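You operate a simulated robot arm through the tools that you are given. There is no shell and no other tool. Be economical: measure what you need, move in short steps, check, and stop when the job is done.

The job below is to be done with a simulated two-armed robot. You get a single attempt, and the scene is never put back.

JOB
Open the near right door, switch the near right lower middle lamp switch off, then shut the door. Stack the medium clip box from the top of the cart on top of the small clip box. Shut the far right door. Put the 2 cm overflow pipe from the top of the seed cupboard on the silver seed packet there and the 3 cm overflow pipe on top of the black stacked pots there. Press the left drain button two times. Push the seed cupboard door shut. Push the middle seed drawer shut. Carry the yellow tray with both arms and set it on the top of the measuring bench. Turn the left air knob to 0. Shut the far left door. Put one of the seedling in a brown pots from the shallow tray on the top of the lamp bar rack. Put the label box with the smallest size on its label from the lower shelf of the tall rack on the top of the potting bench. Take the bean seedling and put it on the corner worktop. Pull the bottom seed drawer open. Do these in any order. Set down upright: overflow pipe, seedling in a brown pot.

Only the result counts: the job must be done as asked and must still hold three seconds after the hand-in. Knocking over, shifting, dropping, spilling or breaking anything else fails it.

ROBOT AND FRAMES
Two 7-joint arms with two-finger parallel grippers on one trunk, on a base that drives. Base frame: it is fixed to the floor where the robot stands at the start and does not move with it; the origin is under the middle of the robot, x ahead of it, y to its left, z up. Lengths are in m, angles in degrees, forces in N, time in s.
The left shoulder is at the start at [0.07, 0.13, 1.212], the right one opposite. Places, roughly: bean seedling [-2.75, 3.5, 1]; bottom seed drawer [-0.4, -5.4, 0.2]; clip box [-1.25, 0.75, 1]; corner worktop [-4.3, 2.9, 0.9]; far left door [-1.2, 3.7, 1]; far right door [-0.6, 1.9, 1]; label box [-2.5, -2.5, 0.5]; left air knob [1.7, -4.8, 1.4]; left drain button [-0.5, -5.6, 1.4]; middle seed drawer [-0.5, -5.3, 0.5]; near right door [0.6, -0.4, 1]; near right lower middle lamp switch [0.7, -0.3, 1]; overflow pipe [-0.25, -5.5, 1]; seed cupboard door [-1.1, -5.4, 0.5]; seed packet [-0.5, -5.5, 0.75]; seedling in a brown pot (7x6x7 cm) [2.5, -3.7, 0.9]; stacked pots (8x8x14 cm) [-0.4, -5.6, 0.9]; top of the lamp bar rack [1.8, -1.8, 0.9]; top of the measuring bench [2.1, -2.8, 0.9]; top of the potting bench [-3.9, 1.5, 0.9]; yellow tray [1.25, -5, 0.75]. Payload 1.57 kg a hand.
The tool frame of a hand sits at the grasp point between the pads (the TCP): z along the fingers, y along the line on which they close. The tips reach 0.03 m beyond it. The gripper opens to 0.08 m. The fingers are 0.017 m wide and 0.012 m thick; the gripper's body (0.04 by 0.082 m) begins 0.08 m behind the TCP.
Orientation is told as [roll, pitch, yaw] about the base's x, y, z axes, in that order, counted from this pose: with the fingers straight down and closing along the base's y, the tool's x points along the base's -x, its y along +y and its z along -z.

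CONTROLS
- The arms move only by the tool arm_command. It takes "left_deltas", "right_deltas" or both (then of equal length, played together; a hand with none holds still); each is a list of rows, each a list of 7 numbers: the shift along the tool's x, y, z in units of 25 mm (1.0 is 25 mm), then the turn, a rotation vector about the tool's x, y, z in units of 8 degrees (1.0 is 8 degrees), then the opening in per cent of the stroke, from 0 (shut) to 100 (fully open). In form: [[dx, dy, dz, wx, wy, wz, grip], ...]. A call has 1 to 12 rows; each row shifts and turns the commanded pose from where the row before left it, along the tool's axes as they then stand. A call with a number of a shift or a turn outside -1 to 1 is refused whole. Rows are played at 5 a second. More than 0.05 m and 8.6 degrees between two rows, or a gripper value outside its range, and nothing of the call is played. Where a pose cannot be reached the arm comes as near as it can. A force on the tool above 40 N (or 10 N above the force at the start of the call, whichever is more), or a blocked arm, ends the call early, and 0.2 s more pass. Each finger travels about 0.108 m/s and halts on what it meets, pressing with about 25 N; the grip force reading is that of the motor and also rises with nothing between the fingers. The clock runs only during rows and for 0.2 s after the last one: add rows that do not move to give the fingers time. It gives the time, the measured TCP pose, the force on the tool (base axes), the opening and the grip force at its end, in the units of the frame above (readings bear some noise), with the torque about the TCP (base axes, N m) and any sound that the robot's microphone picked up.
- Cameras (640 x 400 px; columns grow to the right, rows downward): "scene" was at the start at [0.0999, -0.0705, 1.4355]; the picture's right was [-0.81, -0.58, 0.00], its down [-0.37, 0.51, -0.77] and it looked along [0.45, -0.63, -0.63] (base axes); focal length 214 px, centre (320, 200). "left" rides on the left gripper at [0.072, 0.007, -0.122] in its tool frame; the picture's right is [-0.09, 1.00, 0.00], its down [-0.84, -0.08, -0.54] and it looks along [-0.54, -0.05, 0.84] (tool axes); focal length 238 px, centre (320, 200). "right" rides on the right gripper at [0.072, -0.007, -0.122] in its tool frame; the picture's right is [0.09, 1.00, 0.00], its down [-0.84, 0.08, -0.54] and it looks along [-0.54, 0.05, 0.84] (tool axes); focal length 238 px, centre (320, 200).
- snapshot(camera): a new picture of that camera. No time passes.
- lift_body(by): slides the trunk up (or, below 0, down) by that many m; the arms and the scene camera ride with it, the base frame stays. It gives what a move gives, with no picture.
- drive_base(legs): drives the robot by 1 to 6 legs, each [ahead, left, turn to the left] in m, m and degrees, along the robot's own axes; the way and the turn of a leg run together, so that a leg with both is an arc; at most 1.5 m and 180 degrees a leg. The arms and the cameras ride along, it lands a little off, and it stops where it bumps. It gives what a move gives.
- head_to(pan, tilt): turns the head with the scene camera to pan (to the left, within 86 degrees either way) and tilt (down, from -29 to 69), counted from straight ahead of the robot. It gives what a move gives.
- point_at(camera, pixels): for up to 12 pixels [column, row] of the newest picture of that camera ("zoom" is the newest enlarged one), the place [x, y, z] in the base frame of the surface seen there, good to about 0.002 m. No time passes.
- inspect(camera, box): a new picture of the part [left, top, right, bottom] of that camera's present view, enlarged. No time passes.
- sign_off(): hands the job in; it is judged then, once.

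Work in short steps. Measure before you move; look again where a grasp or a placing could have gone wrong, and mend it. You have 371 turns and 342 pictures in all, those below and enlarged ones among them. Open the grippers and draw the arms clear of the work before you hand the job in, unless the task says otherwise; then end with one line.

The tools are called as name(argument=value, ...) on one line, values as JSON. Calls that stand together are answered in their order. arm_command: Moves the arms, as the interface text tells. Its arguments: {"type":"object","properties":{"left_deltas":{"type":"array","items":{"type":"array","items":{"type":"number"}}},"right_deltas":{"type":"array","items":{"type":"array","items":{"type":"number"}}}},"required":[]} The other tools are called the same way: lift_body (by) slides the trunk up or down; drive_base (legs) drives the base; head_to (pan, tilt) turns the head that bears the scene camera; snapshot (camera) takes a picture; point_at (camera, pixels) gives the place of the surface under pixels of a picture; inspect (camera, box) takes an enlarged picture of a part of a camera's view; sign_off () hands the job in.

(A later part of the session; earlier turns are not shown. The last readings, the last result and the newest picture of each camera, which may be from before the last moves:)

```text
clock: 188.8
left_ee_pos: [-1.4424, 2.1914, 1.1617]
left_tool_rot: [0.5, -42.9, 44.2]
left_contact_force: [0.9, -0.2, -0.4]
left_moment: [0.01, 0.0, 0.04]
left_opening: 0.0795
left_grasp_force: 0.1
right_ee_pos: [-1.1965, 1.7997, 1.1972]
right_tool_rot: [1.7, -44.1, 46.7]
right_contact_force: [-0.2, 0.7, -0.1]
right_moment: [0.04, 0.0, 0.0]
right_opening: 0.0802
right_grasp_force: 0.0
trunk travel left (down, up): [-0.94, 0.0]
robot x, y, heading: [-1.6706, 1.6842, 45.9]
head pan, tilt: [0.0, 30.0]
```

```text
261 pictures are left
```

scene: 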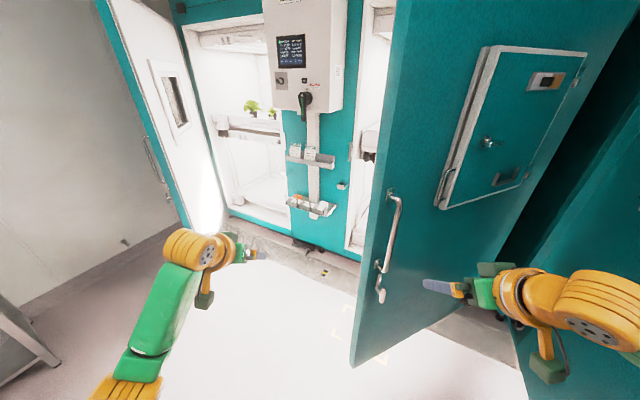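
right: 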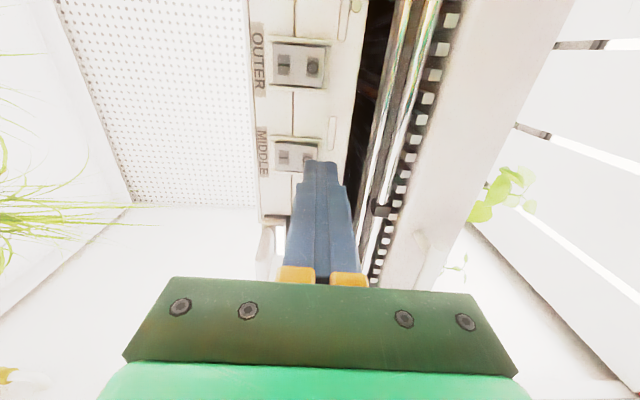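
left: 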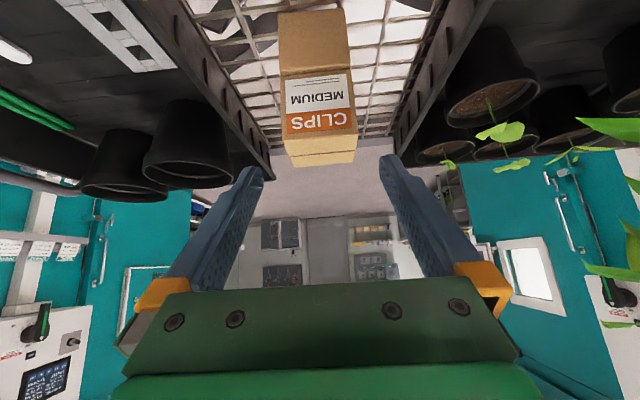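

Clear view of the door. I retract the right hand, close the left, lower the trunk 0.25 m, and line up facing the row (18.6°) for pushing with the left hand.

arm_command(right_deltas=[[0.7, 0, -0.7, 0, 0, 0, 100], [0.7, 0, -0.7, 0, 0, 0, 100], [0.7, 0, -0.7, 0, 0, 0, 100], [0.7, 0, -0.7, 0, 0, 0, 100], [0.7, 0, -0.7, 0, 0, 0, 100], [0.7, 0, -0.7, 0, 0, 0, 100]], left_deltas=[[0, 0, 0, 0, 0, 0, 0], [0, 0, 0, 0, 0, 0, 0], [0, 0, 0, 0, 0, 0, 0], [0, 0, 0, 0, 0, 0, 0], [0, 0, 0, 0, 0, 0, 0], [0, 0, 0, 0, 0, 0, 0]])

lift_body(by=-0.25)

drive_base(legs=[[0, 0, -27.3], [0, -0.17, 0], [0.2, 0, 0]])

snapshot(camera="scene")

```text
clock: 190.2
left_ee_pos: [-1.4431, 2.1901, 1.1627]
left_tool_rot: [0.6, -43.0, 44.2]
left_contact_force: [0.5, -0.2, 0.0]
left_moment: [0.0, -0.02, 0.01]
left_opening: 0.0001
left_grasp_force: 20.9
right_ee_pos: [-1.238, 1.6891, 1.2213]
right_tool_rot: [1.8, -44.1, 46.9]
right_contact_force: [-0.7, -0.1, -0.3]
right_moment: [0.04, 0.0, -0.01]
right_opening: 0.0796
right_grasp_force: 0.1
right hand out of reach, approached as far as the arm can: row 3, 4, 5, 6
trunk travel left (down, up): [-0.94, 0.0]
robot x, y, heading: [-1.6698, 1.6846, 45.8]
head pan, tilt: [0.0, 30.0]
```

```text
clock: 192.8
left_ee_pos: [-1.4425, 2.1904, 0.9139]
left_tool_rot: [0.6, -43.0, 44.2]
left_contact_force: [-0.1, 0.2, 0.1]
left_moment: [0.01, -0.02, 0.02]
left_opening: 0.0
left_grasp_force: 21.3
right_ee_pos: [-1.2379, 1.6901, 0.9702]
right_tool_rot: [1.8, -43.9, 46.8]
right_contact_force: [-0.5, 0.1, 0.1]
right_moment: [0.0, 0.02, 0.0]
right_opening: 0.0801
right_grasp_force: 0.1
trunk travel left (down, up): [-0.69, 0.25]
robot x, y, heading: [-1.6687, 1.6825, 46.1]
head pan, tilt: [0.0, 30.0]
```

```text
clock: 196.7
left_ee_pos: [-0.9983, 1.9314, 0.913]
left_tool_rot: [0.6, -42.9, 17.2]
left_contact_force: [-0.2, 0.0, -0.7]
left_moment: [-0.05, -0.02, 0.0]
left_opening: 0.0
left_grasp_force: 21.7
right_ee_pos: [-1.0454, 1.3937, 0.971]
right_tool_rot: [1.8, -43.8, 19.9]
right_contact_force: [1.1, -1.1, 0.1]
right_moment: [0.01, 0.01, 0.01]
right_opening: 0.0801
right_grasp_force: 0.0
trunk travel left (down, up): [-0.69, 0.25]
robot x, y, heading: [-1.4289, 1.5855, 19.0]
head pan, tilt: [0.0, 30.0]
```

```text
260 pictures are left
```

scene: 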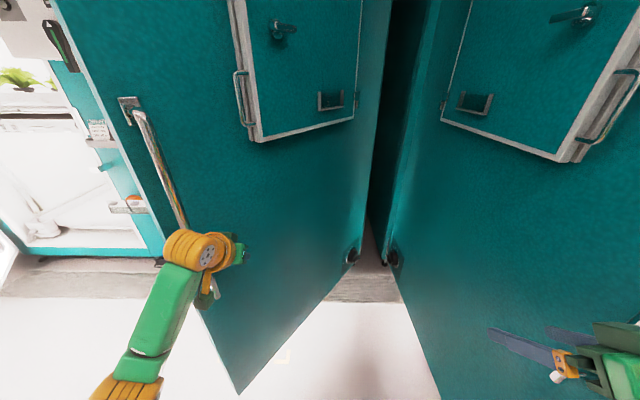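

The right hand would pass close to the near left door, so I bring it inward by ~12 cm first.

arm_command(right_deltas=[[0, 1, 0, 0, 0, 0, 0], [0, 1, 0, 0, 0, 0, 0], [0, 1, 0, 0, 0, 0, 0], [0, 1, 0, 0, 0, 0, 0], [0, 1, 0, 0, 0, 0, 0], [0, 0, 0, 0, 0, 0, 0]])

drive_base(legs=[[0.25, 0.03, 0]])

snapshot(camera="scene")

```text
clock: 198.1
left_ee_pos: [-0.9984, 1.9323, 0.9129]
left_tool_rot: [0.6, -42.9, 17.2]
left_contact_force: [0.4, -0.2, -0.1]
left_moment: [0.03, -0.01, 0.0]
left_opening: 0.0
left_grasp_force: 21.2
right_ee_pos: [-1.0365, 1.4891, 1.0117]
right_tool_rot: [1.9, -43.9, 19.7]
right_contact_force: [-0.6, -0.8, 0.4]
right_moment: [-0.02, 0.0, 0.05]
right_opening: 0.0003
right_grasp_force: 21.1
right hand out of reach, approached as far as the arm can: row 1, 2, 3, 4, 5
trunk travel left (down, up): [-0.69, 0.25]
robot x, y, heading: [-1.4325, 1.5864, 18.9]
head pan, tilt: [0.0, 30.0]
```

```text
clock: 200.0
left_ee_pos: [-0.77, 2.0413, 0.9128]
left_tool_rot: [0.6, -42.9, 17.2]
left_contact_force: [0.4, 0.8, -0.4]
left_moment: [0.0, 0.03, 0.01]
left_opening: 0.0
left_grasp_force: 21.3
right_ee_pos: [-0.8076, 1.5989, 1.0121]
right_tool_rot: [1.8, -44.0, 19.8]
right_contact_force: [0.9, 0.9, -0.5]
right_moment: [0.0, -0.02, 0.0]
right_opening: 0.0
right_grasp_force: 21.6
trunk travel left (down, up): [-0.69, 0.25]
robot x, y, heading: [-1.1988, 1.6965, 19.2]
head pan, tilt: [0.0, 30.0]
```

```text
259 pictures are left
```

scene: 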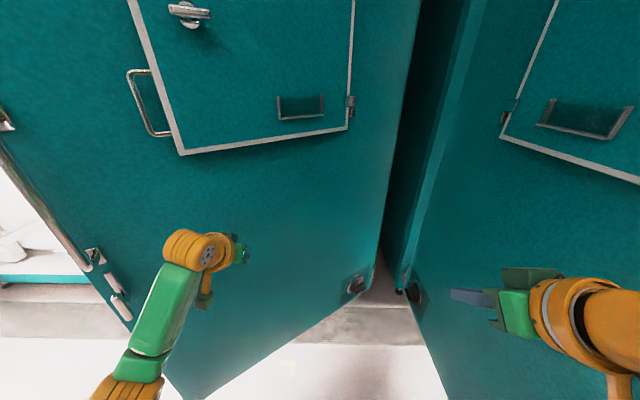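

Continue pushing ahead in steps.

drive_base(legs=[[0.2, 0, 0]])

drive_base(legs=[[0.15, 0, 0]])

snapshot(camera="scene")

```text
clock: 201.4
left_ee_pos: [-0.621, 2.0938, 0.9114]
left_tool_rot: [0.6, -42.2, 17.3]
left_contact_force: [0.4, -0.4, 0.1]
left_moment: [-0.01, -0.01, -0.03]
left_opening: 0.0
left_grasp_force: 20.7
right_ee_pos: [-0.6567, 1.6515, 1.0116]
right_tool_rot: [1.8, -43.8, 19.9]
right_contact_force: [-0.6, 0.0, -0.1]
right_moment: [0.01, 0.03, -0.01]
right_opening: 0.0003
right_grasp_force: 20.6
trunk travel left (down, up): [-0.69, 0.25]
robot x, y, heading: [-1.0517, 1.7481, 19.0]
head pan, tilt: [0.0, 30.0]
stopped in leg 1: the force on the tool passed its limit at 90 N (the readings are from after the stop); the commanded pose is now the measured one
```

```text
clock: 202.6
left_ee_pos: [-0.5412, 2.1213, 0.9089]
left_tool_rot: [0.7, -41.5, 17.4]
left_contact_force: [0.1, -0.3, 0.4]
left_moment: [0.0, -0.02, -0.01]
left_opening: 0.0
left_grasp_force: 21.0
right_ee_pos: [-0.5745, 1.6798, 1.0116]
right_tool_rot: [1.7, -44.1, 19.9]
right_contact_force: [0.4, 0.2, 0.3]
right_moment: [0.03, 0.05, -0.01]
right_opening: 0.0001
right_grasp_force: 20.4
trunk travel left (down, up): [-0.69, 0.25]
robot x, y, heading: [-0.9681, 1.7791, 19.1]
head pan, tilt: [0.0, 30.0]
stopped in leg 1: the force on the tool passed its limit at 108 N (the readings are from after the stop); the commanded pose is now the measured one
```

```text
258 pictures are left
```

scene: 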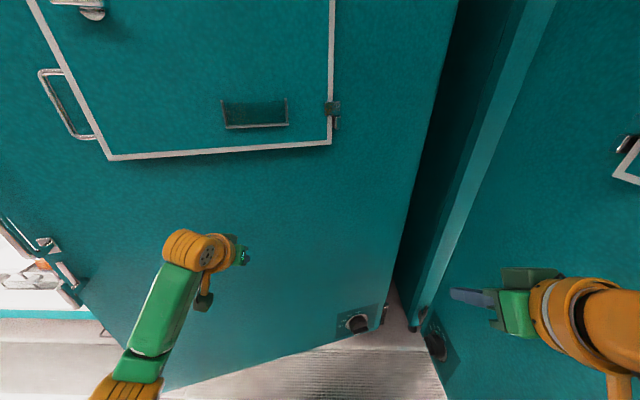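

The door is swinging shut. Continue.

drive_base(legs=[[0.15, 0, 0]])

drive_base(legs=[[0.12, 0, 0]])

snapshot(camera="scene")

```text
clock: 203.9
left_ee_pos: [-0.3996, 2.1678, 0.9108]
left_tool_rot: [0.5, -41.7, 17.1]
left_contact_force: [-0.6, -0.1, -0.2]
left_moment: [0.02, 0.01, -0.02]
left_opening: 0.0
left_grasp_force: 21.3
right_ee_pos: [-0.4342, 1.7284, 1.0126]
right_tool_rot: [1.7, -44.1, 19.7]
right_contact_force: [-0.7, 0.1, 0.4]
right_moment: [0.0, 0.0, -0.01]
right_opening: 0.0
right_grasp_force: 21.1
trunk travel left (down, up): [-0.69, 0.25]
robot x, y, heading: [-0.8249, 1.8237, 18.8]
head pan, tilt: [0.0, 30.0]
```

```text
clock: 205.1
left_ee_pos: [-0.3247, 2.1933, 0.9083]
left_tool_rot: [0.6, -40.7, 16.9]
left_contact_force: [-4.6, -1.7, 1.8]
left_moment: [0.01, 0.07, 0.01]
left_opening: 0.0
left_grasp_force: 21.2
right_ee_pos: [-0.3556, 1.7545, 1.0124]
right_tool_rot: [1.8, -44.1, 19.8]
right_contact_force: [-0.3, 0.3, -0.9]
right_moment: [0.02, 0.01, -0.04]
right_opening: 0.0
right_grasp_force: 21.7
trunk travel left (down, up): [-0.69, 0.25]
robot x, y, heading: [-0.7474, 1.8531, 19.0]
head pan, tilt: [0.0, 30.0]
stopped in leg 1: the force on the tool passed its limit at 184 N (the readings are from after the stop); the commanded pose is now the measured one
```

```text
257 pictures are left
```

scene: 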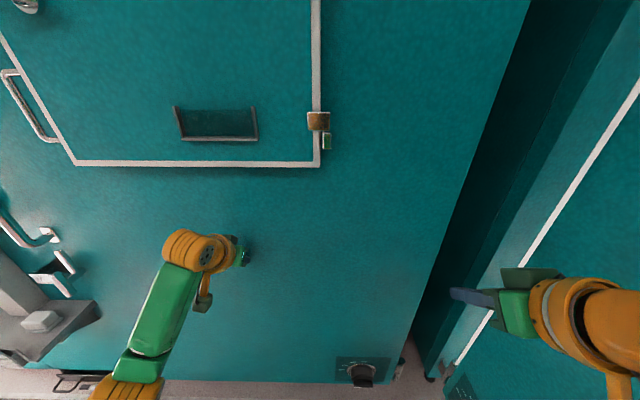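

I measure several points on the door face to check it is shut (expected plane 0.948x+0.319y≈0.39).

point_at(camera="scene", pixels=[[100, 230], [150, 210], [380, 250], [450, 100], [120, 350], [60, 270], [45, 310]])

head_to(pan=40, tilt=30)

snapshot(camera="scene")

```text
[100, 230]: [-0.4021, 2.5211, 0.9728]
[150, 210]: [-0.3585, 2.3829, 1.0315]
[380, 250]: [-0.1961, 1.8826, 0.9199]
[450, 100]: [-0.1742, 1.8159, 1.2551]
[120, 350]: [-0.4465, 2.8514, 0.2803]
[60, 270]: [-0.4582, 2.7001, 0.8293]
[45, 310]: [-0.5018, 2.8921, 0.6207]
```

```text
clock: 206.1
left_ee_pos: [-0.3239, 2.1921, 0.9079]
left_tool_rot: [0.5, -40.6, 17.0]
left_contact_force: [-4.6, -2.0, 1.2]
left_moment: [0.01, 0.07, -0.01]
left_opening: 0.0001
left_grasp_force: 21.3
right_ee_pos: [-0.3549, 1.7535, 1.0123]
right_tool_rot: [1.8, -44.0, 19.8]
right_contact_force: [0.8, -1.0, 0.6]
right_moment: [0.0, 0.0, -0.02]
right_opening: 0.0
right_grasp_force: 21.7
trunk travel left (down, up): [-0.69, 0.25]
robot x, y, heading: [-0.7501, 1.8472, 18.9]
head pan, tilt: [40.0, 30.0]
```

```text
256 pictures are left
```

scene: 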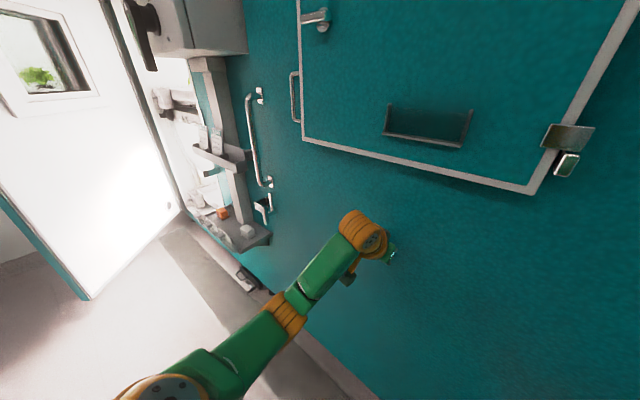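

All points lie on one plane parallel to the row: far right door is shut. I back off and look at the far left door and sink bench.

drive_base(legs=[[-0.6, 0, 0]])

head_to(pan=60, tilt=25)

snapshot(camera="scene")

```text
clock: 209.4
left_ee_pos: [-0.8683, 2.0089, 0.9074]
left_tool_rot: [0.5, -40.5, 17.4]
left_contact_force: [-0.3, 0.0, -0.3]
left_moment: [0.01, -0.03, 0.0]
left_opening: 0.0
left_grasp_force: 21.2
right_ee_pos: [-0.8938, 1.5697, 1.0127]
right_tool_rot: [1.9, -43.9, 20.1]
right_contact_force: [0.5, -0.7, -0.1]
right_moment: [0.01, -0.02, -0.01]
right_opening: 0.0
right_grasp_force: 21.4
trunk travel left (down, up): [-0.69, 0.25]
robot x, y, heading: [-1.2923, 1.6605, 19.1]
head pan, tilt: [40.0, 30.0]
```

```text
clock: 210.2
left_ee_pos: [-0.8677, 2.0077, 0.9084]
left_tool_rot: [0.5, -40.5, 17.4]
left_contact_force: [0.5, 0.0, 0.0]
left_moment: [0.06, 0.02, 0.02]
left_opening: 0.0001
left_grasp_force: 21.0
right_ee_pos: [-0.8958, 1.5695, 1.0118]
right_tool_rot: [1.8, -43.9, 20.0]
right_contact_force: [0.2, 0.1, -0.5]
right_moment: [0.01, 0.0, 0.03]
right_opening: 0.0
right_grasp_force: 21.9
trunk travel left (down, up): [-0.69, 0.25]
robot x, y, heading: [-1.2874, 1.6629, 19.4]
head pan, tilt: [60.0, 25.0]
```

```text
255 pictures are left
```

scene: 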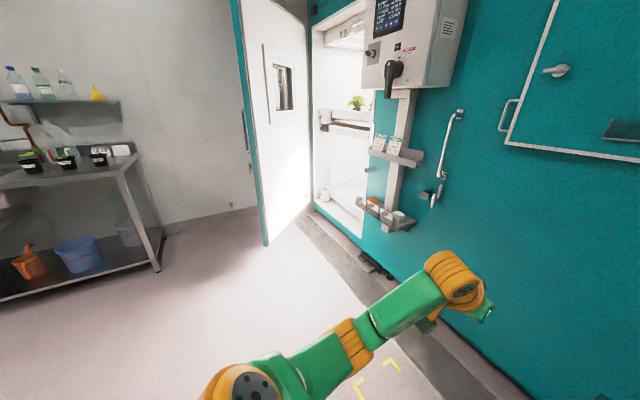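

I measure the door's edges, bench corner, racks and wall.

point_at(camera="scene", pixels=[[267, 244], [250, 140], [308, 205], [160, 268], [125, 165], [230, 205], [392, 225], [400, 160], [390, 90], [245, 130], [180, 215], [98, 165]])

```text
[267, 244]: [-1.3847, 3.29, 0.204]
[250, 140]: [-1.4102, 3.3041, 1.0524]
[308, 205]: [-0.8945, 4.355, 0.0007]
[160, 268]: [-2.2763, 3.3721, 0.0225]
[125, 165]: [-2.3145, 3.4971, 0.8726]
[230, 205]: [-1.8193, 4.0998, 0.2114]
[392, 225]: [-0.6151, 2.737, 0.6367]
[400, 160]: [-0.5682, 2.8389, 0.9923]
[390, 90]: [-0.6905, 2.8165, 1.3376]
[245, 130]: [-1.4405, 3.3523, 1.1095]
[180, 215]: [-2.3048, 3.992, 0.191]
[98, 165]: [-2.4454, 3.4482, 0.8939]
```

Bench end x≈-2.28, door free edge (-1.385,3.29), wall y≈4.05. I back up 0.3, slide left 1.58, then look.

drive_base(legs=[[-0.3, 0, 0], [0, 1.5, 0], [0, 0.08, -0.8]])

head_to(pan=10, tilt=35)

snapshot(camera="scene")

```text
clock: 220.0
left_ee_pos: [-1.7112, 3.4097, 0.9079]
left_tool_rot: [0.6, -40.6, 18.2]
left_contact_force: [-0.1, 0.2, -0.4]
left_moment: [-0.01, -0.02, 0.01]
left_opening: 0.0
left_grasp_force: 20.9
right_ee_pos: [-1.7341, 2.9695, 1.012]
right_tool_rot: [1.9, -43.9, 20.9]
right_contact_force: [-0.7, 0.4, 0.2]
right_moment: [0.0, 0.03, 0.0]
right_opening: 0.0001
right_grasp_force: 21.4
trunk travel left (down, up): [-0.69, 0.25]
robot x, y, heading: [-2.1313, 3.0618, 20.0]
head pan, tilt: [60.0, 25.0]
```

```text
clock: 221.2
left_ee_pos: [-1.7124, 3.412, 0.9078]
left_tool_rot: [0.5, -40.5, 18.2]
left_contact_force: [0.4, 0.2, -0.4]
left_moment: [-0.01, -0.02, -0.02]
left_opening: 0.0
left_grasp_force: 20.7
right_ee_pos: [-1.7339, 2.9727, 1.0115]
right_tool_rot: [1.9, -43.9, 21.1]
right_contact_force: [0.4, 1.1, 0.1]
right_moment: [-0.03, -0.01, -0.03]
right_opening: 0.0001
right_grasp_force: 21.1
trunk travel left (down, up): [-0.69, 0.25]
robot x, y, heading: [-2.1284, 3.0604, 20.0]
head pan, tilt: [10.0, 35.0]
```

```text
254 pictures are left
```

scene: 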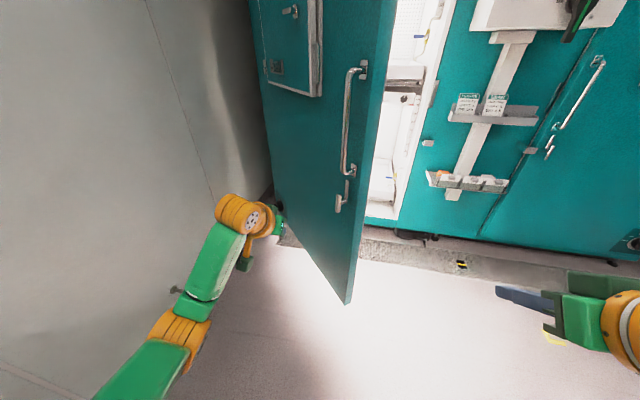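

Left hand is aimed at the outer face. Drive ahead to push.

drive_base(legs=[[0.42, 0, -1]])

drive_base(legs=[[0.15, 0, 0]])

snapshot(camera="scene")

```text
clock: 223.8
left_ee_pos: [-1.2997, 3.5381, 0.9083]
left_tool_rot: [0.5, -40.6, 16.5]
left_contact_force: [-0.1, -0.3, -0.1]
left_moment: [0.02, -0.02, -0.02]
left_opening: 0.0
left_grasp_force: 21.2
right_ee_pos: [-1.3344, 3.1004, 1.012]
right_tool_rot: [1.8, -43.9, 19.2]
right_contact_force: [0.3, -0.1, 0.5]
right_moment: [0.01, 0.03, 0.01]
right_opening: 0.0
right_grasp_force: 21.2
trunk travel left (down, up): [-0.69, 0.25]
robot x, y, heading: [-1.7277, 3.1979, 18.7]
head pan, tilt: [10.0, 35.0]
```

```text
clock: 225.2
left_ee_pos: [-1.1565, 3.5843, 0.9084]
left_tool_rot: [0.5, -40.4, 16.2]
left_contact_force: [0.6, -0.7, -0.7]
left_moment: [0.02, 0.02, 0.0]
left_opening: 0.0
left_grasp_force: 21.3
right_ee_pos: [-1.1952, 3.1452, 1.0112]
right_tool_rot: [1.8, -43.9, 19.0]
right_contact_force: [0.3, 0.1, 0.0]
right_moment: [-0.01, -0.01, -0.03]
right_opening: 0.0001
right_grasp_force: 21.3
trunk travel left (down, up): [-0.69, 0.25]
robot x, y, heading: [-1.5858, 3.2496, 18.2]
head pan, tilt: [10.0, 35.0]
```

```text
253 pictures are left
```

scene: 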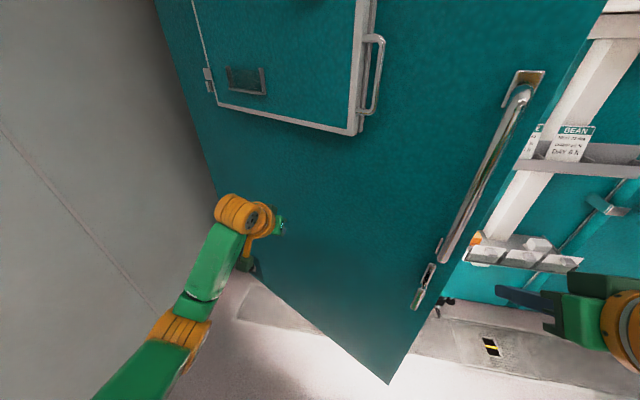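

Swinging. Right hand stays 10 cm behind the left, so it's fine. Continue pushing.

drive_base(legs=[[0.15, 0, 0]])

drive_base(legs=[[0.12, 0, 0]])

snapshot(camera="scene")

```text
clock: 226.6
left_ee_pos: [-1.0168, 3.6313, 0.9085]
left_tool_rot: [0.5, -40.6, 16.3]
left_contact_force: [-0.1, -0.1, 0.3]
left_moment: [0.0, -0.02, -0.03]
left_opening: 0.0001
left_grasp_force: 21.1
right_ee_pos: [-1.0522, 3.192, 1.0131]
right_tool_rot: [1.7, -44.0, 19.2]
right_contact_force: [-0.7, 0.7, -0.3]
right_moment: [0.0, -0.01, -0.02]
right_opening: 0.0001
right_grasp_force: 21.1
trunk travel left (down, up): [-0.69, 0.25]
robot x, y, heading: [-1.4422, 3.2918, 18.5]
head pan, tilt: [10.0, 35.0]
```

```text
clock: 227.7
left_ee_pos: [-0.9291, 3.6567, 0.9095]
left_tool_rot: [0.5, -40.2, 16.0]
left_contact_force: [0.2, 0.3, -1.3]
left_moment: [-0.01, -0.02, 0.02]
left_opening: 0.0
left_grasp_force: 21.1
right_ee_pos: [-0.9646, 3.222, 1.013]
right_tool_rot: [1.9, -43.9, 19.1]
right_contact_force: [0.3, -0.3, -1.1]
right_moment: [0.02, 0.02, 0.02]
right_opening: 0.0
right_grasp_force: 21.2
trunk travel left (down, up): [-0.69, 0.25]
robot x, y, heading: [-1.3566, 3.321, 18.5]
head pan, tilt: [10.0, 35.0]
stopped in leg 1: the force on the tool passed its limit at 70 N (the readings are from after the stop); the commanded pose is now the measured one
```

```text
252 pictures are left
```

scene: 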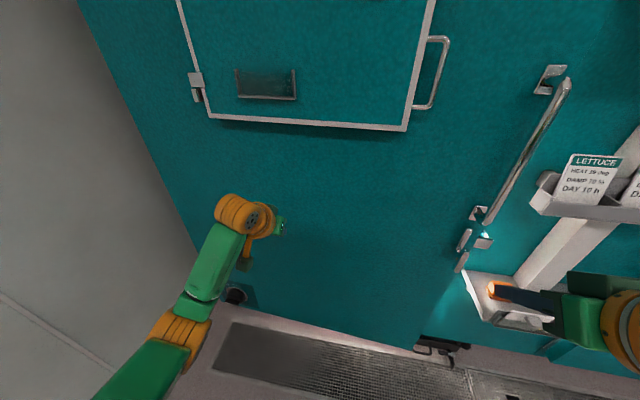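

I check whether it is shut and the distance of the right hand to the rack.

point_at(camera="scene", pixels=[[250, 60], [180, 180], [400, 200], [450, 100], [350, 280], [535, 205], [505, 300], [535, 130]])

```text
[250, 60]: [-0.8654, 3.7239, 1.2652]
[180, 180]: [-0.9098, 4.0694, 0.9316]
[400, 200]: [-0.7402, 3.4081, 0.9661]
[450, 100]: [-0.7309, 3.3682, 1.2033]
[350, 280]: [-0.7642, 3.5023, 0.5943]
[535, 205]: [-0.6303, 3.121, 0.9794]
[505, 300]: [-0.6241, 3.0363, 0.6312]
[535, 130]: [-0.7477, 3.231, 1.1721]
```

The free edge still stands ~4.5 cm off; the hand is ~10 cm short. Push 0.13 m more.

drive_base(legs=[[0.14, 0, 0]])

snapshot(camera="scene")

point_at(camera="scene", pixels=[[250, 60], [150, 180], [380, 200], [430, 100], [350, 280], [300, 330]])

```text
clock: 229.1
left_ee_pos: [-0.8089, 3.6967, 0.9056]
left_tool_rot: [0.3, -39.4, 16.1]
left_contact_force: [-0.5, 0.3, -0.8]
left_moment: [0.0, 0.0, 0.0]
left_opening: 0.0
left_grasp_force: 20.6
right_ee_pos: [-0.8423, 3.2622, 1.0119]
right_tool_rot: [1.9, -44.0, 19.1]
right_contact_force: [0.0, -0.1, 0.3]
right_moment: [0.03, 0.02, -0.02]
right_opening: 0.0
right_grasp_force: 20.8
trunk travel left (down, up): [-0.69, 0.25]
robot x, y, heading: [-1.2363, 3.3614, 18.3]
head pan, tilt: [10.0, 35.0]
stopped in leg 1: the force on the tool passed its limit at 80 N (the readings are from after the stop); the commanded pose is now the measured one
```

```text
251 pictures are left
```

scene: 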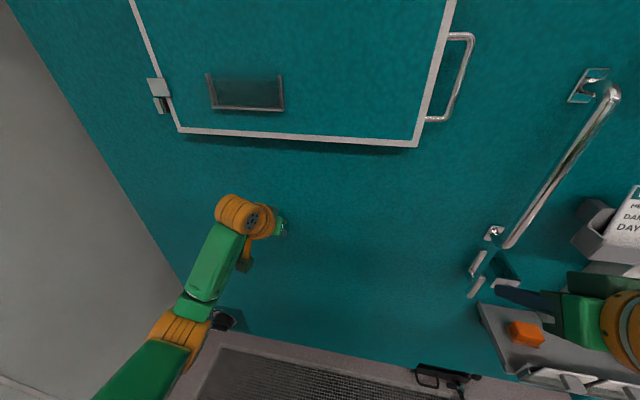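

```text
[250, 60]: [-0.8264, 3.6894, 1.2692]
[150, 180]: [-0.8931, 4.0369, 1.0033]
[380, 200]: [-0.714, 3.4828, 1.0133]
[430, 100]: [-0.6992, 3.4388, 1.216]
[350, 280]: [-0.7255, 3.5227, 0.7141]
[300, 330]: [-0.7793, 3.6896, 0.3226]
```

Far left door is shut. I back off and turn to the sink bench with the bean seedlings.

drive_base(legs=[[-0.7, -0.25, 0], [0, -0.35, 95]])

lift_body(by=0.25)

head_to(pan=20, tilt=30)

snapshot(camera="scene")

```text
clock: 237.3
left_ee_pos: [-1.9527, 3.1627, 0.9057]
left_tool_rot: [0.3, -39.4, 113.0]
left_contact_force: [0.1, -0.8, -1.0]
left_moment: [0.01, 0.0, 0.02]
left_opening: 0.0
left_grasp_force: 21.7
right_ee_pos: [-1.5182, 3.1833, 1.0125]
right_tool_rot: [1.9, -44.0, 116.2]
right_contact_force: [0.1, 0.0, -0.6]
right_moment: [0.01, 0.01, -0.01]
right_opening: 0.0
right_grasp_force: 21.5
trunk travel left (down, up): [-0.69, 0.25]
robot x, y, heading: [-1.5666, 2.781, 115.3]
head pan, tilt: [10.0, 35.0]
cut short: leg 2
```

```text
clock: 239.9
left_ee_pos: [-1.953, 3.163, 1.1552]
left_tool_rot: [0.3, -39.3, 113.0]
left_contact_force: [-0.3, -0.7, 0.3]
left_moment: [0.03, -0.01, 0.02]
left_opening: 0.0001
left_grasp_force: 21.3
right_ee_pos: [-1.5184, 3.1831, 1.2627]
right_tool_rot: [2.0, -44.0, 116.2]
right_contact_force: [0.1, -0.8, 0.5]
right_moment: [0.01, 0.01, -0.02]
right_opening: 0.0
right_grasp_force: 21.3
trunk travel left (down, up): [-0.94, 0.0]
robot x, y, heading: [-1.563, 2.7839, 115.2]
head pan, tilt: [10.0, 35.0]
```

```text
clock: 240.6
left_ee_pos: [-1.953, 3.162, 1.1553]
left_tool_rot: [0.4, -39.4, 113.0]
left_contact_force: [-0.1, -0.5, 0.0]
left_moment: [0.02, -0.01, 0.01]
left_opening: 0.0002
left_grasp_force: 21.7
right_ee_pos: [-1.5162, 3.1814, 1.2625]
right_tool_rot: [2.0, -44.0, 116.2]
right_contact_force: [-0.4, -0.4, -0.4]
right_moment: [0.01, -0.01, 0.05]
right_opening: 0.0003
right_grasp_force: 21.2
trunk travel left (down, up): [-0.94, 0.0]
robot x, y, heading: [-1.5695, 2.7823, 115.1]
head pan, tilt: [20.0, 30.0]
```

```text
250 pictures are left
```

scene: 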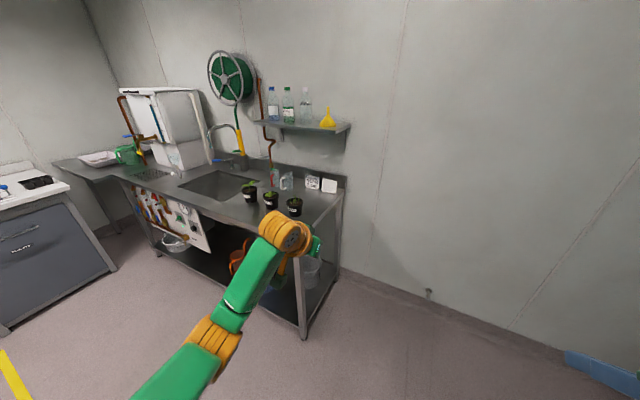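

Three seedlings at (250,192), (271,200), (294,206). Zoom for labels and measure.

inspect(camera="scene", box=[225, 165, 325, 225])

point_at(camera="scene", pixels=[[250, 200], [271, 205], [294, 212], [180, 210], [280, 235], [335, 190], [235, 215], [60, 165], [115, 175], [120, 165], [160, 170]])

```text
6.40 times, centred on (275, 195) of scene
```

zoom: 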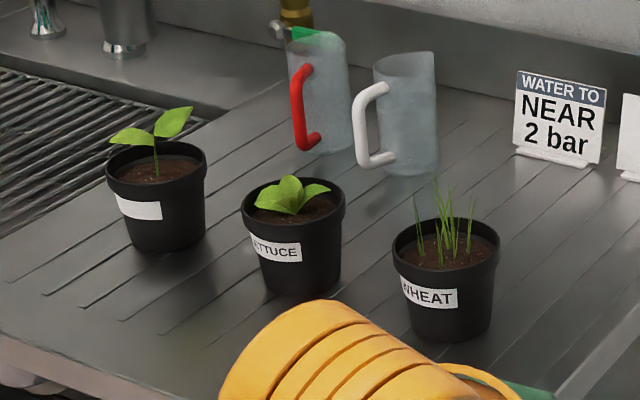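

```text
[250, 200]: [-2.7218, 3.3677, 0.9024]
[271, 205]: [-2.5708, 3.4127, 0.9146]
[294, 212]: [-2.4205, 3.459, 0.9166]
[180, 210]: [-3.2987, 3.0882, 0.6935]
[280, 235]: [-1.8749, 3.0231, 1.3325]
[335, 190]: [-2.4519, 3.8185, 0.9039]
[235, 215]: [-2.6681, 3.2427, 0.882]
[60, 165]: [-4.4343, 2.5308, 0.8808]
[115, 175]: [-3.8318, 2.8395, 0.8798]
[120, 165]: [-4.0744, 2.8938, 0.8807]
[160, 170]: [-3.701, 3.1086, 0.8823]
```

The left pot (two broad leaves) should be the bean at ≈(-2.75,3.38); I go in front of it, flattening the left hand to ~67° tilt and opening it.

drive_base(legs=[[0, 0, -8], [0.1, 0.77, 0]])

arm_command(left_deltas=[[0, 0, 0, 0, -1, 0, 100], [0, 0, 0, 0, -1, 0, 100], [0, 0, 0, 0, -1, 0, 100], [0, 0, 0, 0, -0.5, 0, 100], [0, 0, 0, 0, 0, 0, 100]])

head_to(pan=15, tilt=45)

snapshot(camera="scene")

snapshot(camera="left")

```text
clock: 245.6
left_ee_pos: [-2.7009, 3.0685, 1.1555]
left_tool_rot: [0.4, -39.5, 104.6]
left_contact_force: [-0.4, 1.0, 0.4]
left_moment: [0.0, -0.02, 0.0]
left_opening: 0.0
left_grasp_force: 21.4
right_ee_pos: [-2.2675, 3.0266, 1.2628]
right_tool_rot: [1.9, -44.0, 107.8]
right_contact_force: [0.2, 1.0, 0.4]
right_moment: [-0.01, 0.01, 0.01]
right_opening: 0.0001
right_grasp_force: 21.3
trunk travel left (down, up): [-0.94, 0.0]
robot x, y, heading: [-2.3766, 2.6338, 107.1]
head pan, tilt: [20.0, 30.0]
```

```text
clock: 246.8
left_ee_pos: [-2.7005, 3.0695, 1.1548]
left_tool_rot: [0.6, -67.5, 104.4]
left_contact_force: [-0.1, -0.6, -0.3]
left_moment: [-0.01, 0.05, -0.01]
left_opening: 0.08
left_grasp_force: 0.0
right_ee_pos: [-2.2683, 3.0258, 1.2622]
right_tool_rot: [1.9, -44.0, 107.8]
right_contact_force: [1.0, 0.2, 0.4]
right_moment: [-0.01, 0.01, -0.02]
right_opening: 0.0001
right_grasp_force: 21.0
trunk travel left (down, up): [-0.94, 0.0]
robot x, y, heading: [-2.3739, 2.635, 106.8]
head pan, tilt: [20.0, 30.0]
```

```text
clock: 247.6
left_ee_pos: [-2.702, 3.0697, 1.1557]
left_tool_rot: [0.7, -67.4, 104.3]
left_contact_force: [-0.4, 0.0, 0.1]
left_moment: [0.0, 0.03, 0.0]
left_opening: 0.0798
left_grasp_force: 0.1
right_ee_pos: [-2.2681, 3.0258, 1.263]
right_tool_rot: [2.0, -44.0, 107.9]
right_contact_force: [-0.2, -0.4, -0.2]
right_moment: [0.04, -0.02, 0.01]
right_opening: 0.0
right_grasp_force: 21.2
trunk travel left (down, up): [-0.94, 0.0]
robot x, y, heading: [-2.373, 2.6352, 107.0]
head pan, tilt: [15.0, 45.0]
```

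```text
248 pictures are left
```

scene: 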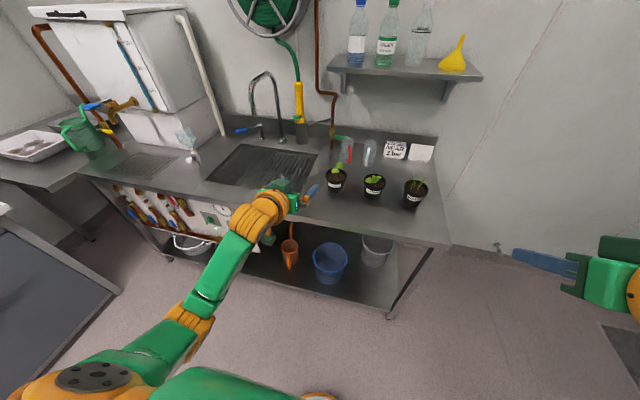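

```text
247 pictures are left
```

left: 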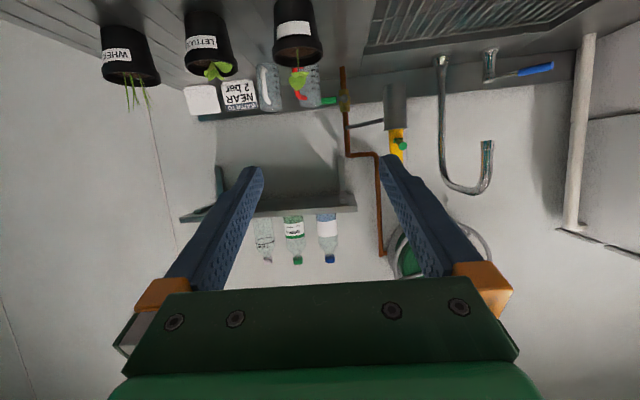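

Zoom on the three pots from the left camera to read the label and measure.

inspect(camera="left", box=[180, 0, 340, 100])

point_at(camera="left", pixels=[[275, 52], [321, 50], [297, 58], [295, 28], [276, 10], [314, 8], [298, 80], [190, 65], [285, 40], [310, 38]])

```text
4.00 times, centred on (260, 50) of left
```

zoom: 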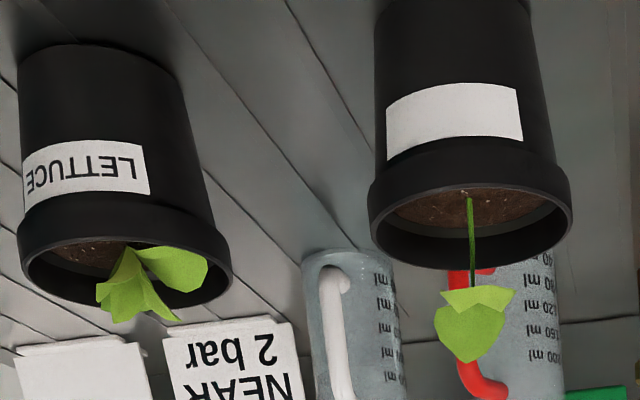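

```text
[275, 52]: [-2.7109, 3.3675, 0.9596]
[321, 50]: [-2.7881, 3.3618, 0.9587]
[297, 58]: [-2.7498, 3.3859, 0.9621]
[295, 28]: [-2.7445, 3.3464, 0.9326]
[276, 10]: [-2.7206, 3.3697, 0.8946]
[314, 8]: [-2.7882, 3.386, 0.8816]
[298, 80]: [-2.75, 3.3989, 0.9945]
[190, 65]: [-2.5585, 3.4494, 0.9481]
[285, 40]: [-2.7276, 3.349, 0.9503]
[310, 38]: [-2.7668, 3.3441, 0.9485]
```

Blank label, but LETTUCE and WHEAT are the others, so this is the bean: centre (-2.75,3.385), rim ∅8 cm at z 0.96. I raise the right hand, shift the left 3 cm right, and lower the trunk 0.24 m.

arm_command(left_deltas=[[0, -0.65, 0, 0, 0, 0, 100], [0, -0.65, 0, 0, 0, 0, 100], [0, 0, 0, 0, 0, 0, 100], [0, 0, 0, 0, 0, 0, 100], [0, 0, 0, 0, 0, 0, 100]], right_deltas=[[-0.7, 0, -0.7, 0, 0, 0, 100], [-0.7, 0, -0.7, 0, 0, 0, 100], [-0.7, 0, -0.7, 0, 0, 0, 100], [-0.7, 0, -0.7, 0, 0, 0, 100], [-0.7, 0, -0.7, 0, 0, 0, 100]])

lift_body(by=-0.24)

snapshot(camera="left")

```text
clock: 248.8
left_ee_pos: [-2.6714, 3.0749, 1.1566]
left_tool_rot: [0.6, -67.4, 104.3]
left_contact_force: [-0.7, 0.4, 0.0]
left_moment: [0.0, 0.0, 0.01]
left_opening: 0.0801
left_grasp_force: 0.0
right_ee_pos: [-2.2668, 3.0286, 1.3857]
right_tool_rot: [1.8, -44.0, 107.9]
right_contact_force: [0.5, -0.1, -0.1]
right_moment: [0.0, 0.03, 0.0]
right_opening: 0.0798
right_grasp_force: 0.0
trunk travel left (down, up): [-0.94, 0.0]
robot x, y, heading: [-2.3749, 2.6342, 107.1]
head pan, tilt: [15.0, 45.0]
```

```text
clock: 251.3
left_ee_pos: [-2.6705, 3.0756, 0.9171]
left_tool_rot: [0.6, -67.3, 104.3]
left_contact_force: [0.3, -0.4, 0.1]
left_moment: [0.02, 0.01, -0.01]
left_opening: 0.08
left_grasp_force: 0.0
right_ee_pos: [-2.2654, 3.0274, 1.1461]
right_tool_rot: [1.9, -43.9, 108.0]
right_contact_force: [0.5, -0.4, -0.4]
right_moment: [0.03, 0.05, -0.02]
right_opening: 0.0799
right_grasp_force: 0.0
trunk travel left (down, up): [-0.7, 0.24]
robot x, y, heading: [-2.3717, 2.6349, 106.7]
head pan, tilt: [15.0, 45.0]
```

```text
245 pictures are left
```

left: 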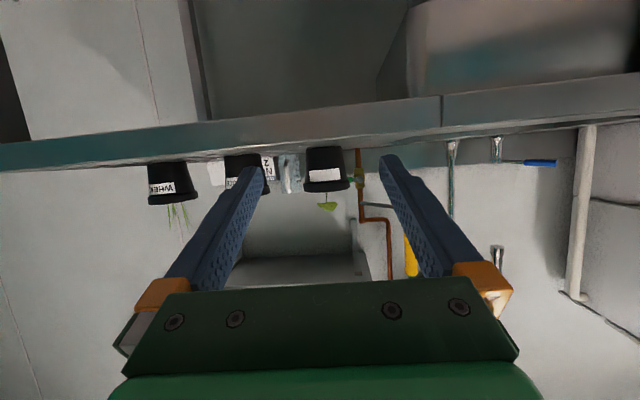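

I tilt the hand back to ~50° to keep its camera above the bench edge, then drive 0.25 m ahead.

arm_command(left_deltas=[[0, -0.5, 0, 0, 1, 0, 100], [0, 0, 0, 0, 1.0, 0, 100], [0, 0, 0, 0, 0.15, 0, 100], [0, 0, 0, 0, 0, 0, 100]])

drive_base(legs=[[0.22, 0, 0]])

snapshot(camera="left")

snapshot(camera="scene")

```text
clock: 252.3
left_ee_pos: [-2.6582, 3.079, 0.9173]
left_tool_rot: [0.3, -50.2, 104.6]
left_contact_force: [0.6, 0.1, -0.1]
left_moment: [-0.04, 0.0, -0.02]
left_opening: 0.0801
left_grasp_force: 0.1
right_ee_pos: [-2.2656, 3.0303, 1.145]
right_tool_rot: [1.9, -44.0, 107.9]
right_contact_force: [-0.4, 0.8, 0.2]
right_moment: [0.01, -0.04, 0.0]
right_opening: 0.0802
right_grasp_force: 0.0
trunk travel left (down, up): [-0.7, 0.24]
robot x, y, heading: [-2.3753, 2.6379, 106.8]
head pan, tilt: [15.0, 45.0]
```

```text
clock: 253.9
left_ee_pos: [-2.721, 3.2876, 0.9172]
left_tool_rot: [0.4, -50.3, 104.5]
left_contact_force: [0.3, -0.6, 1.0]
left_moment: [0.01, 0.01, 0.0]
left_opening: 0.0799
left_grasp_force: 0.0
right_ee_pos: [-2.3296, 3.2362, 1.1467]
right_tool_rot: [1.9, -44.0, 107.8]
right_contact_force: [-0.8, 0.3, -0.4]
right_moment: [0.0, 0.0, 0.03]
right_opening: 0.08
right_grasp_force: 0.1
trunk travel left (down, up): [-0.7, 0.24]
robot x, y, heading: [-2.4363, 2.8439, 107.0]
head pan, tilt: [15.0, 45.0]
```

```text
244 pictures are left
```

left: 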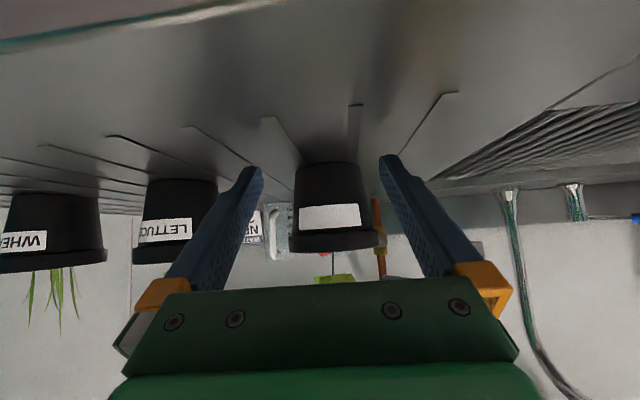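

```text
243 pictures are left
```

scene: 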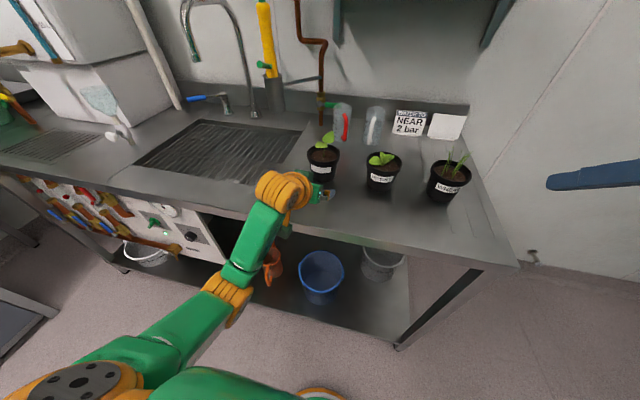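

Centred. Move the arm forward 10 cm horizontally.

arm_command(left_deltas=[[-0.6, 0.08, 0.8, 0, 0, 0, 100], [-0.6, 0.08, 0.8, 0, 0, 0, 100], [-0.64, 0, 0.77, 0, 0, 0, 100], [-0.64, 0, 0.77, 0, 0, 0, 100], [0, 0, 0, 0, 0, 0, 100]])

snapshot(camera="left")

inspect(camera="scene", box=[240, 110, 400, 230])

```text
clock: 255.2
left_ee_pos: [-2.75, 3.3837, 0.9167]
left_tool_rot: [0.4, -50.3, 104.5]
left_contact_force: [-0.3, 0.3, -0.1]
left_moment: [0.0, 0.0, 0.04]
left_opening: 0.0799
left_grasp_force: 0.0
right_ee_pos: [-2.3298, 3.2375, 1.1466]
right_tool_rot: [1.9, -43.9, 107.8]
right_contact_force: [0.0, -0.7, 0.3]
right_moment: [0.0, -0.01, 0.02]
right_opening: 0.0803
right_grasp_force: 0.0
trunk travel left (down, up): [-0.7, 0.24]
robot x, y, heading: [-2.4417, 2.8435, 106.8]
head pan, tilt: [15.0, 45.0]
```

```text
242 pictures are left
```

left: 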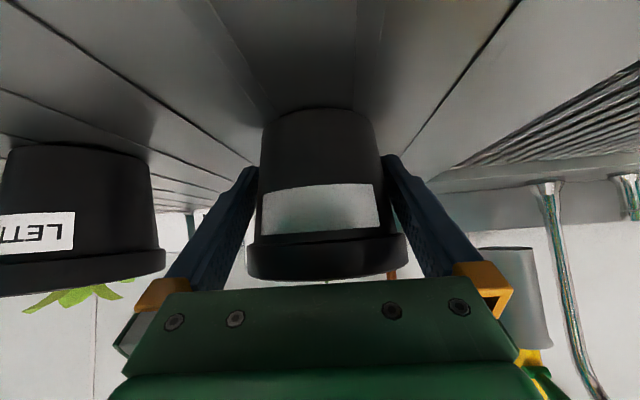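

```text
3.33 times, centred on (320, 170) of scene
```

zoom: 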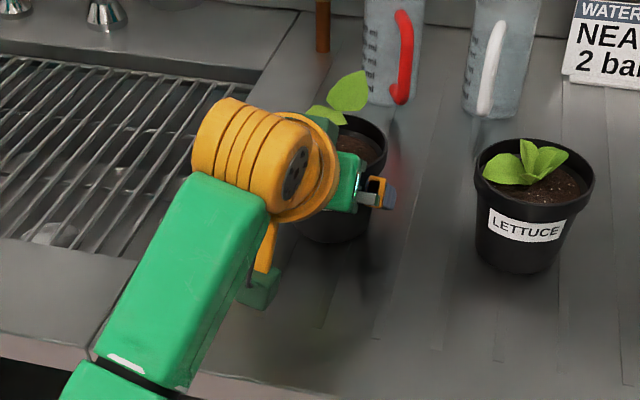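

Pot is between the fingers. Close and lift.

arm_command(left_deltas=[[0, 0, 0, 0, 0, 0, 60], [0, 0, 0, 0, 0, 0, 60], [0, 0, 0, 0, 0, 0, 60], [0, 0, 0, 0, 0, 0, 60]])

lift_body(by=0.15)

snapshot(camera="left")

```text
clock: 256.1
left_ee_pos: [-2.75, 3.3855, 0.9163]
left_tool_rot: [0.5, -50.2, 104.5]
left_contact_force: [-1.0, 1.5, 3.3]
left_moment: [0.08, -0.04, 0.0]
left_opening: 0.0769
left_grasp_force: 25.1
right_ee_pos: [-2.3296, 3.2372, 1.1461]
right_tool_rot: [2.0, -44.0, 107.8]
right_contact_force: [0.2, -0.8, 0.5]
right_moment: [0.0, -0.01, 0.0]
right_opening: 0.0801
right_grasp_force: 0.1
trunk travel left (down, up): [-0.7, 0.24]
robot x, y, heading: [-2.4385, 2.8449, 106.7]
head pan, tilt: [15.0, 45.0]
```

```text
clock: 257.9
left_ee_pos: [-2.751, 3.3855, 1.0656]
left_tool_rot: [0.4, -50.1, 104.5]
left_contact_force: [0.1, -0.7, -2.5]
left_moment: [0.0, 0.0, 0.02]
left_opening: 0.0767
left_grasp_force: 25.1
right_ee_pos: [-2.3307, 3.2388, 1.2951]
right_tool_rot: [1.9, -43.9, 107.8]
right_contact_force: [0.8, 0.8, -0.1]
right_moment: [0.0, -0.02, -0.02]
right_opening: 0.0802
right_grasp_force: 0.1
trunk travel left (down, up): [-0.85, 0.09]
robot x, y, heading: [-2.4368, 2.8422, 106.5]
head pan, tilt: [15.0, 45.0]
```

```text
240 pictures are left
```

left: 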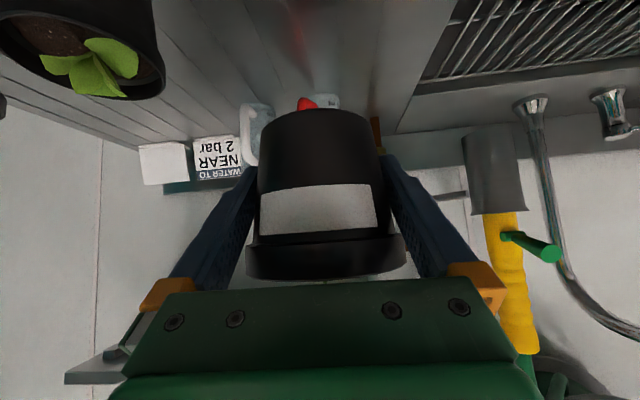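

Lifted. I back away and look towards the corner worktop.

drive_base(legs=[[-0.4, 0, 0]])

head_to(pan=50, tilt=25)

snapshot(camera="scene")

```text
clock: 260.4
left_ee_pos: [-2.634, 3.0032, 1.0652]
left_tool_rot: [0.4, -50.1, 104.5]
left_contact_force: [-0.3, 0.1, -3.6]
left_moment: [0.0, 0.01, -0.01]
left_opening: 0.0765
left_grasp_force: 24.8
right_ee_pos: [-2.2123, 2.8553, 1.2954]
right_tool_rot: [1.9, -43.8, 107.8]
right_contact_force: [-0.1, 0.1, 0.1]
right_moment: [-0.01, 0.0, 0.05]
right_opening: 0.0796
right_grasp_force: 0.1
trunk travel left (down, up): [-0.85, 0.09]
robot x, y, heading: [-2.3199, 2.4592, 106.7]
head pan, tilt: [15.0, 45.0]
```

```text
clock: 261.4
left_ee_pos: [-2.6331, 3.001, 1.0661]
left_tool_rot: [0.5, -50.2, 104.5]
left_contact_force: [0.6, -0.3, -3.2]
left_moment: [0.0, -0.02, -0.03]
left_opening: 0.0767
left_grasp_force: 24.7
right_ee_pos: [-2.2109, 2.854, 1.2951]
right_tool_rot: [1.9, -44.0, 107.8]
right_contact_force: [0.1, -0.2, 0.0]
right_moment: [0.0, 0.01, 0.01]
right_opening: 0.0801
right_grasp_force: 0.0
trunk travel left (down, up): [-0.85, 0.09]
robot x, y, heading: [-2.3239, 2.46, 107.0]
head pan, tilt: [50.0, 25.0]
```

```text
239 pictures are left
```

scene: 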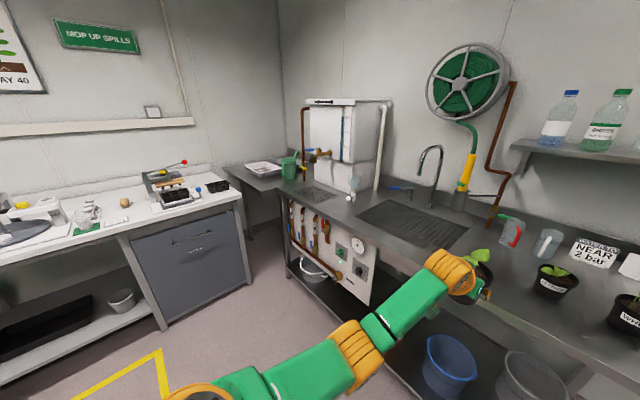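

The corner worktop is the grey top near (262,177) with a white tray and can. Zoom and measure.

inspect(camera="scene", box=[210, 140, 340, 220])

point_at(camera="scene", pixels=[[228, 168], [245, 178], [262, 188], [285, 183], [305, 183], [272, 180], [262, 170], [288, 180], [240, 195], [283, 260], [205, 200], [250, 280]])

```text
4.92 times, centred on (275, 180) of scene
```

zoom: 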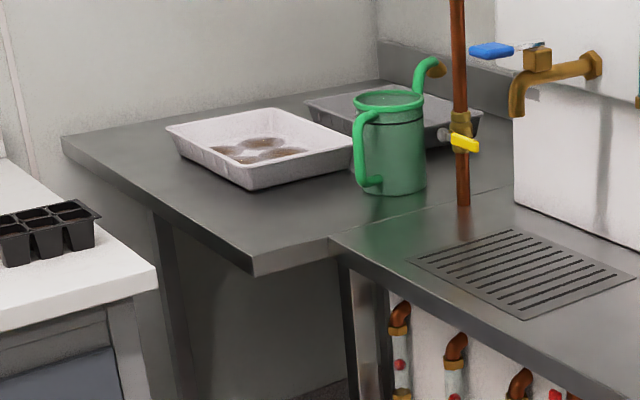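

```text
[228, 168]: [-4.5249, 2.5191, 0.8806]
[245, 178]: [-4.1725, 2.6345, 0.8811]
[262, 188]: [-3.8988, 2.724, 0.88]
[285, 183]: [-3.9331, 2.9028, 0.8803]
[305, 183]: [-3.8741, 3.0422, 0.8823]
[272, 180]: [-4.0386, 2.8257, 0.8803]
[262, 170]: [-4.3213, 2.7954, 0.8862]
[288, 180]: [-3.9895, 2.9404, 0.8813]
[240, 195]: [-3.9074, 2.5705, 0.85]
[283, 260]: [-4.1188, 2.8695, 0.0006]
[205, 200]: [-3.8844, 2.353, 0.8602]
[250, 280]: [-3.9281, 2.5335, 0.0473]
```

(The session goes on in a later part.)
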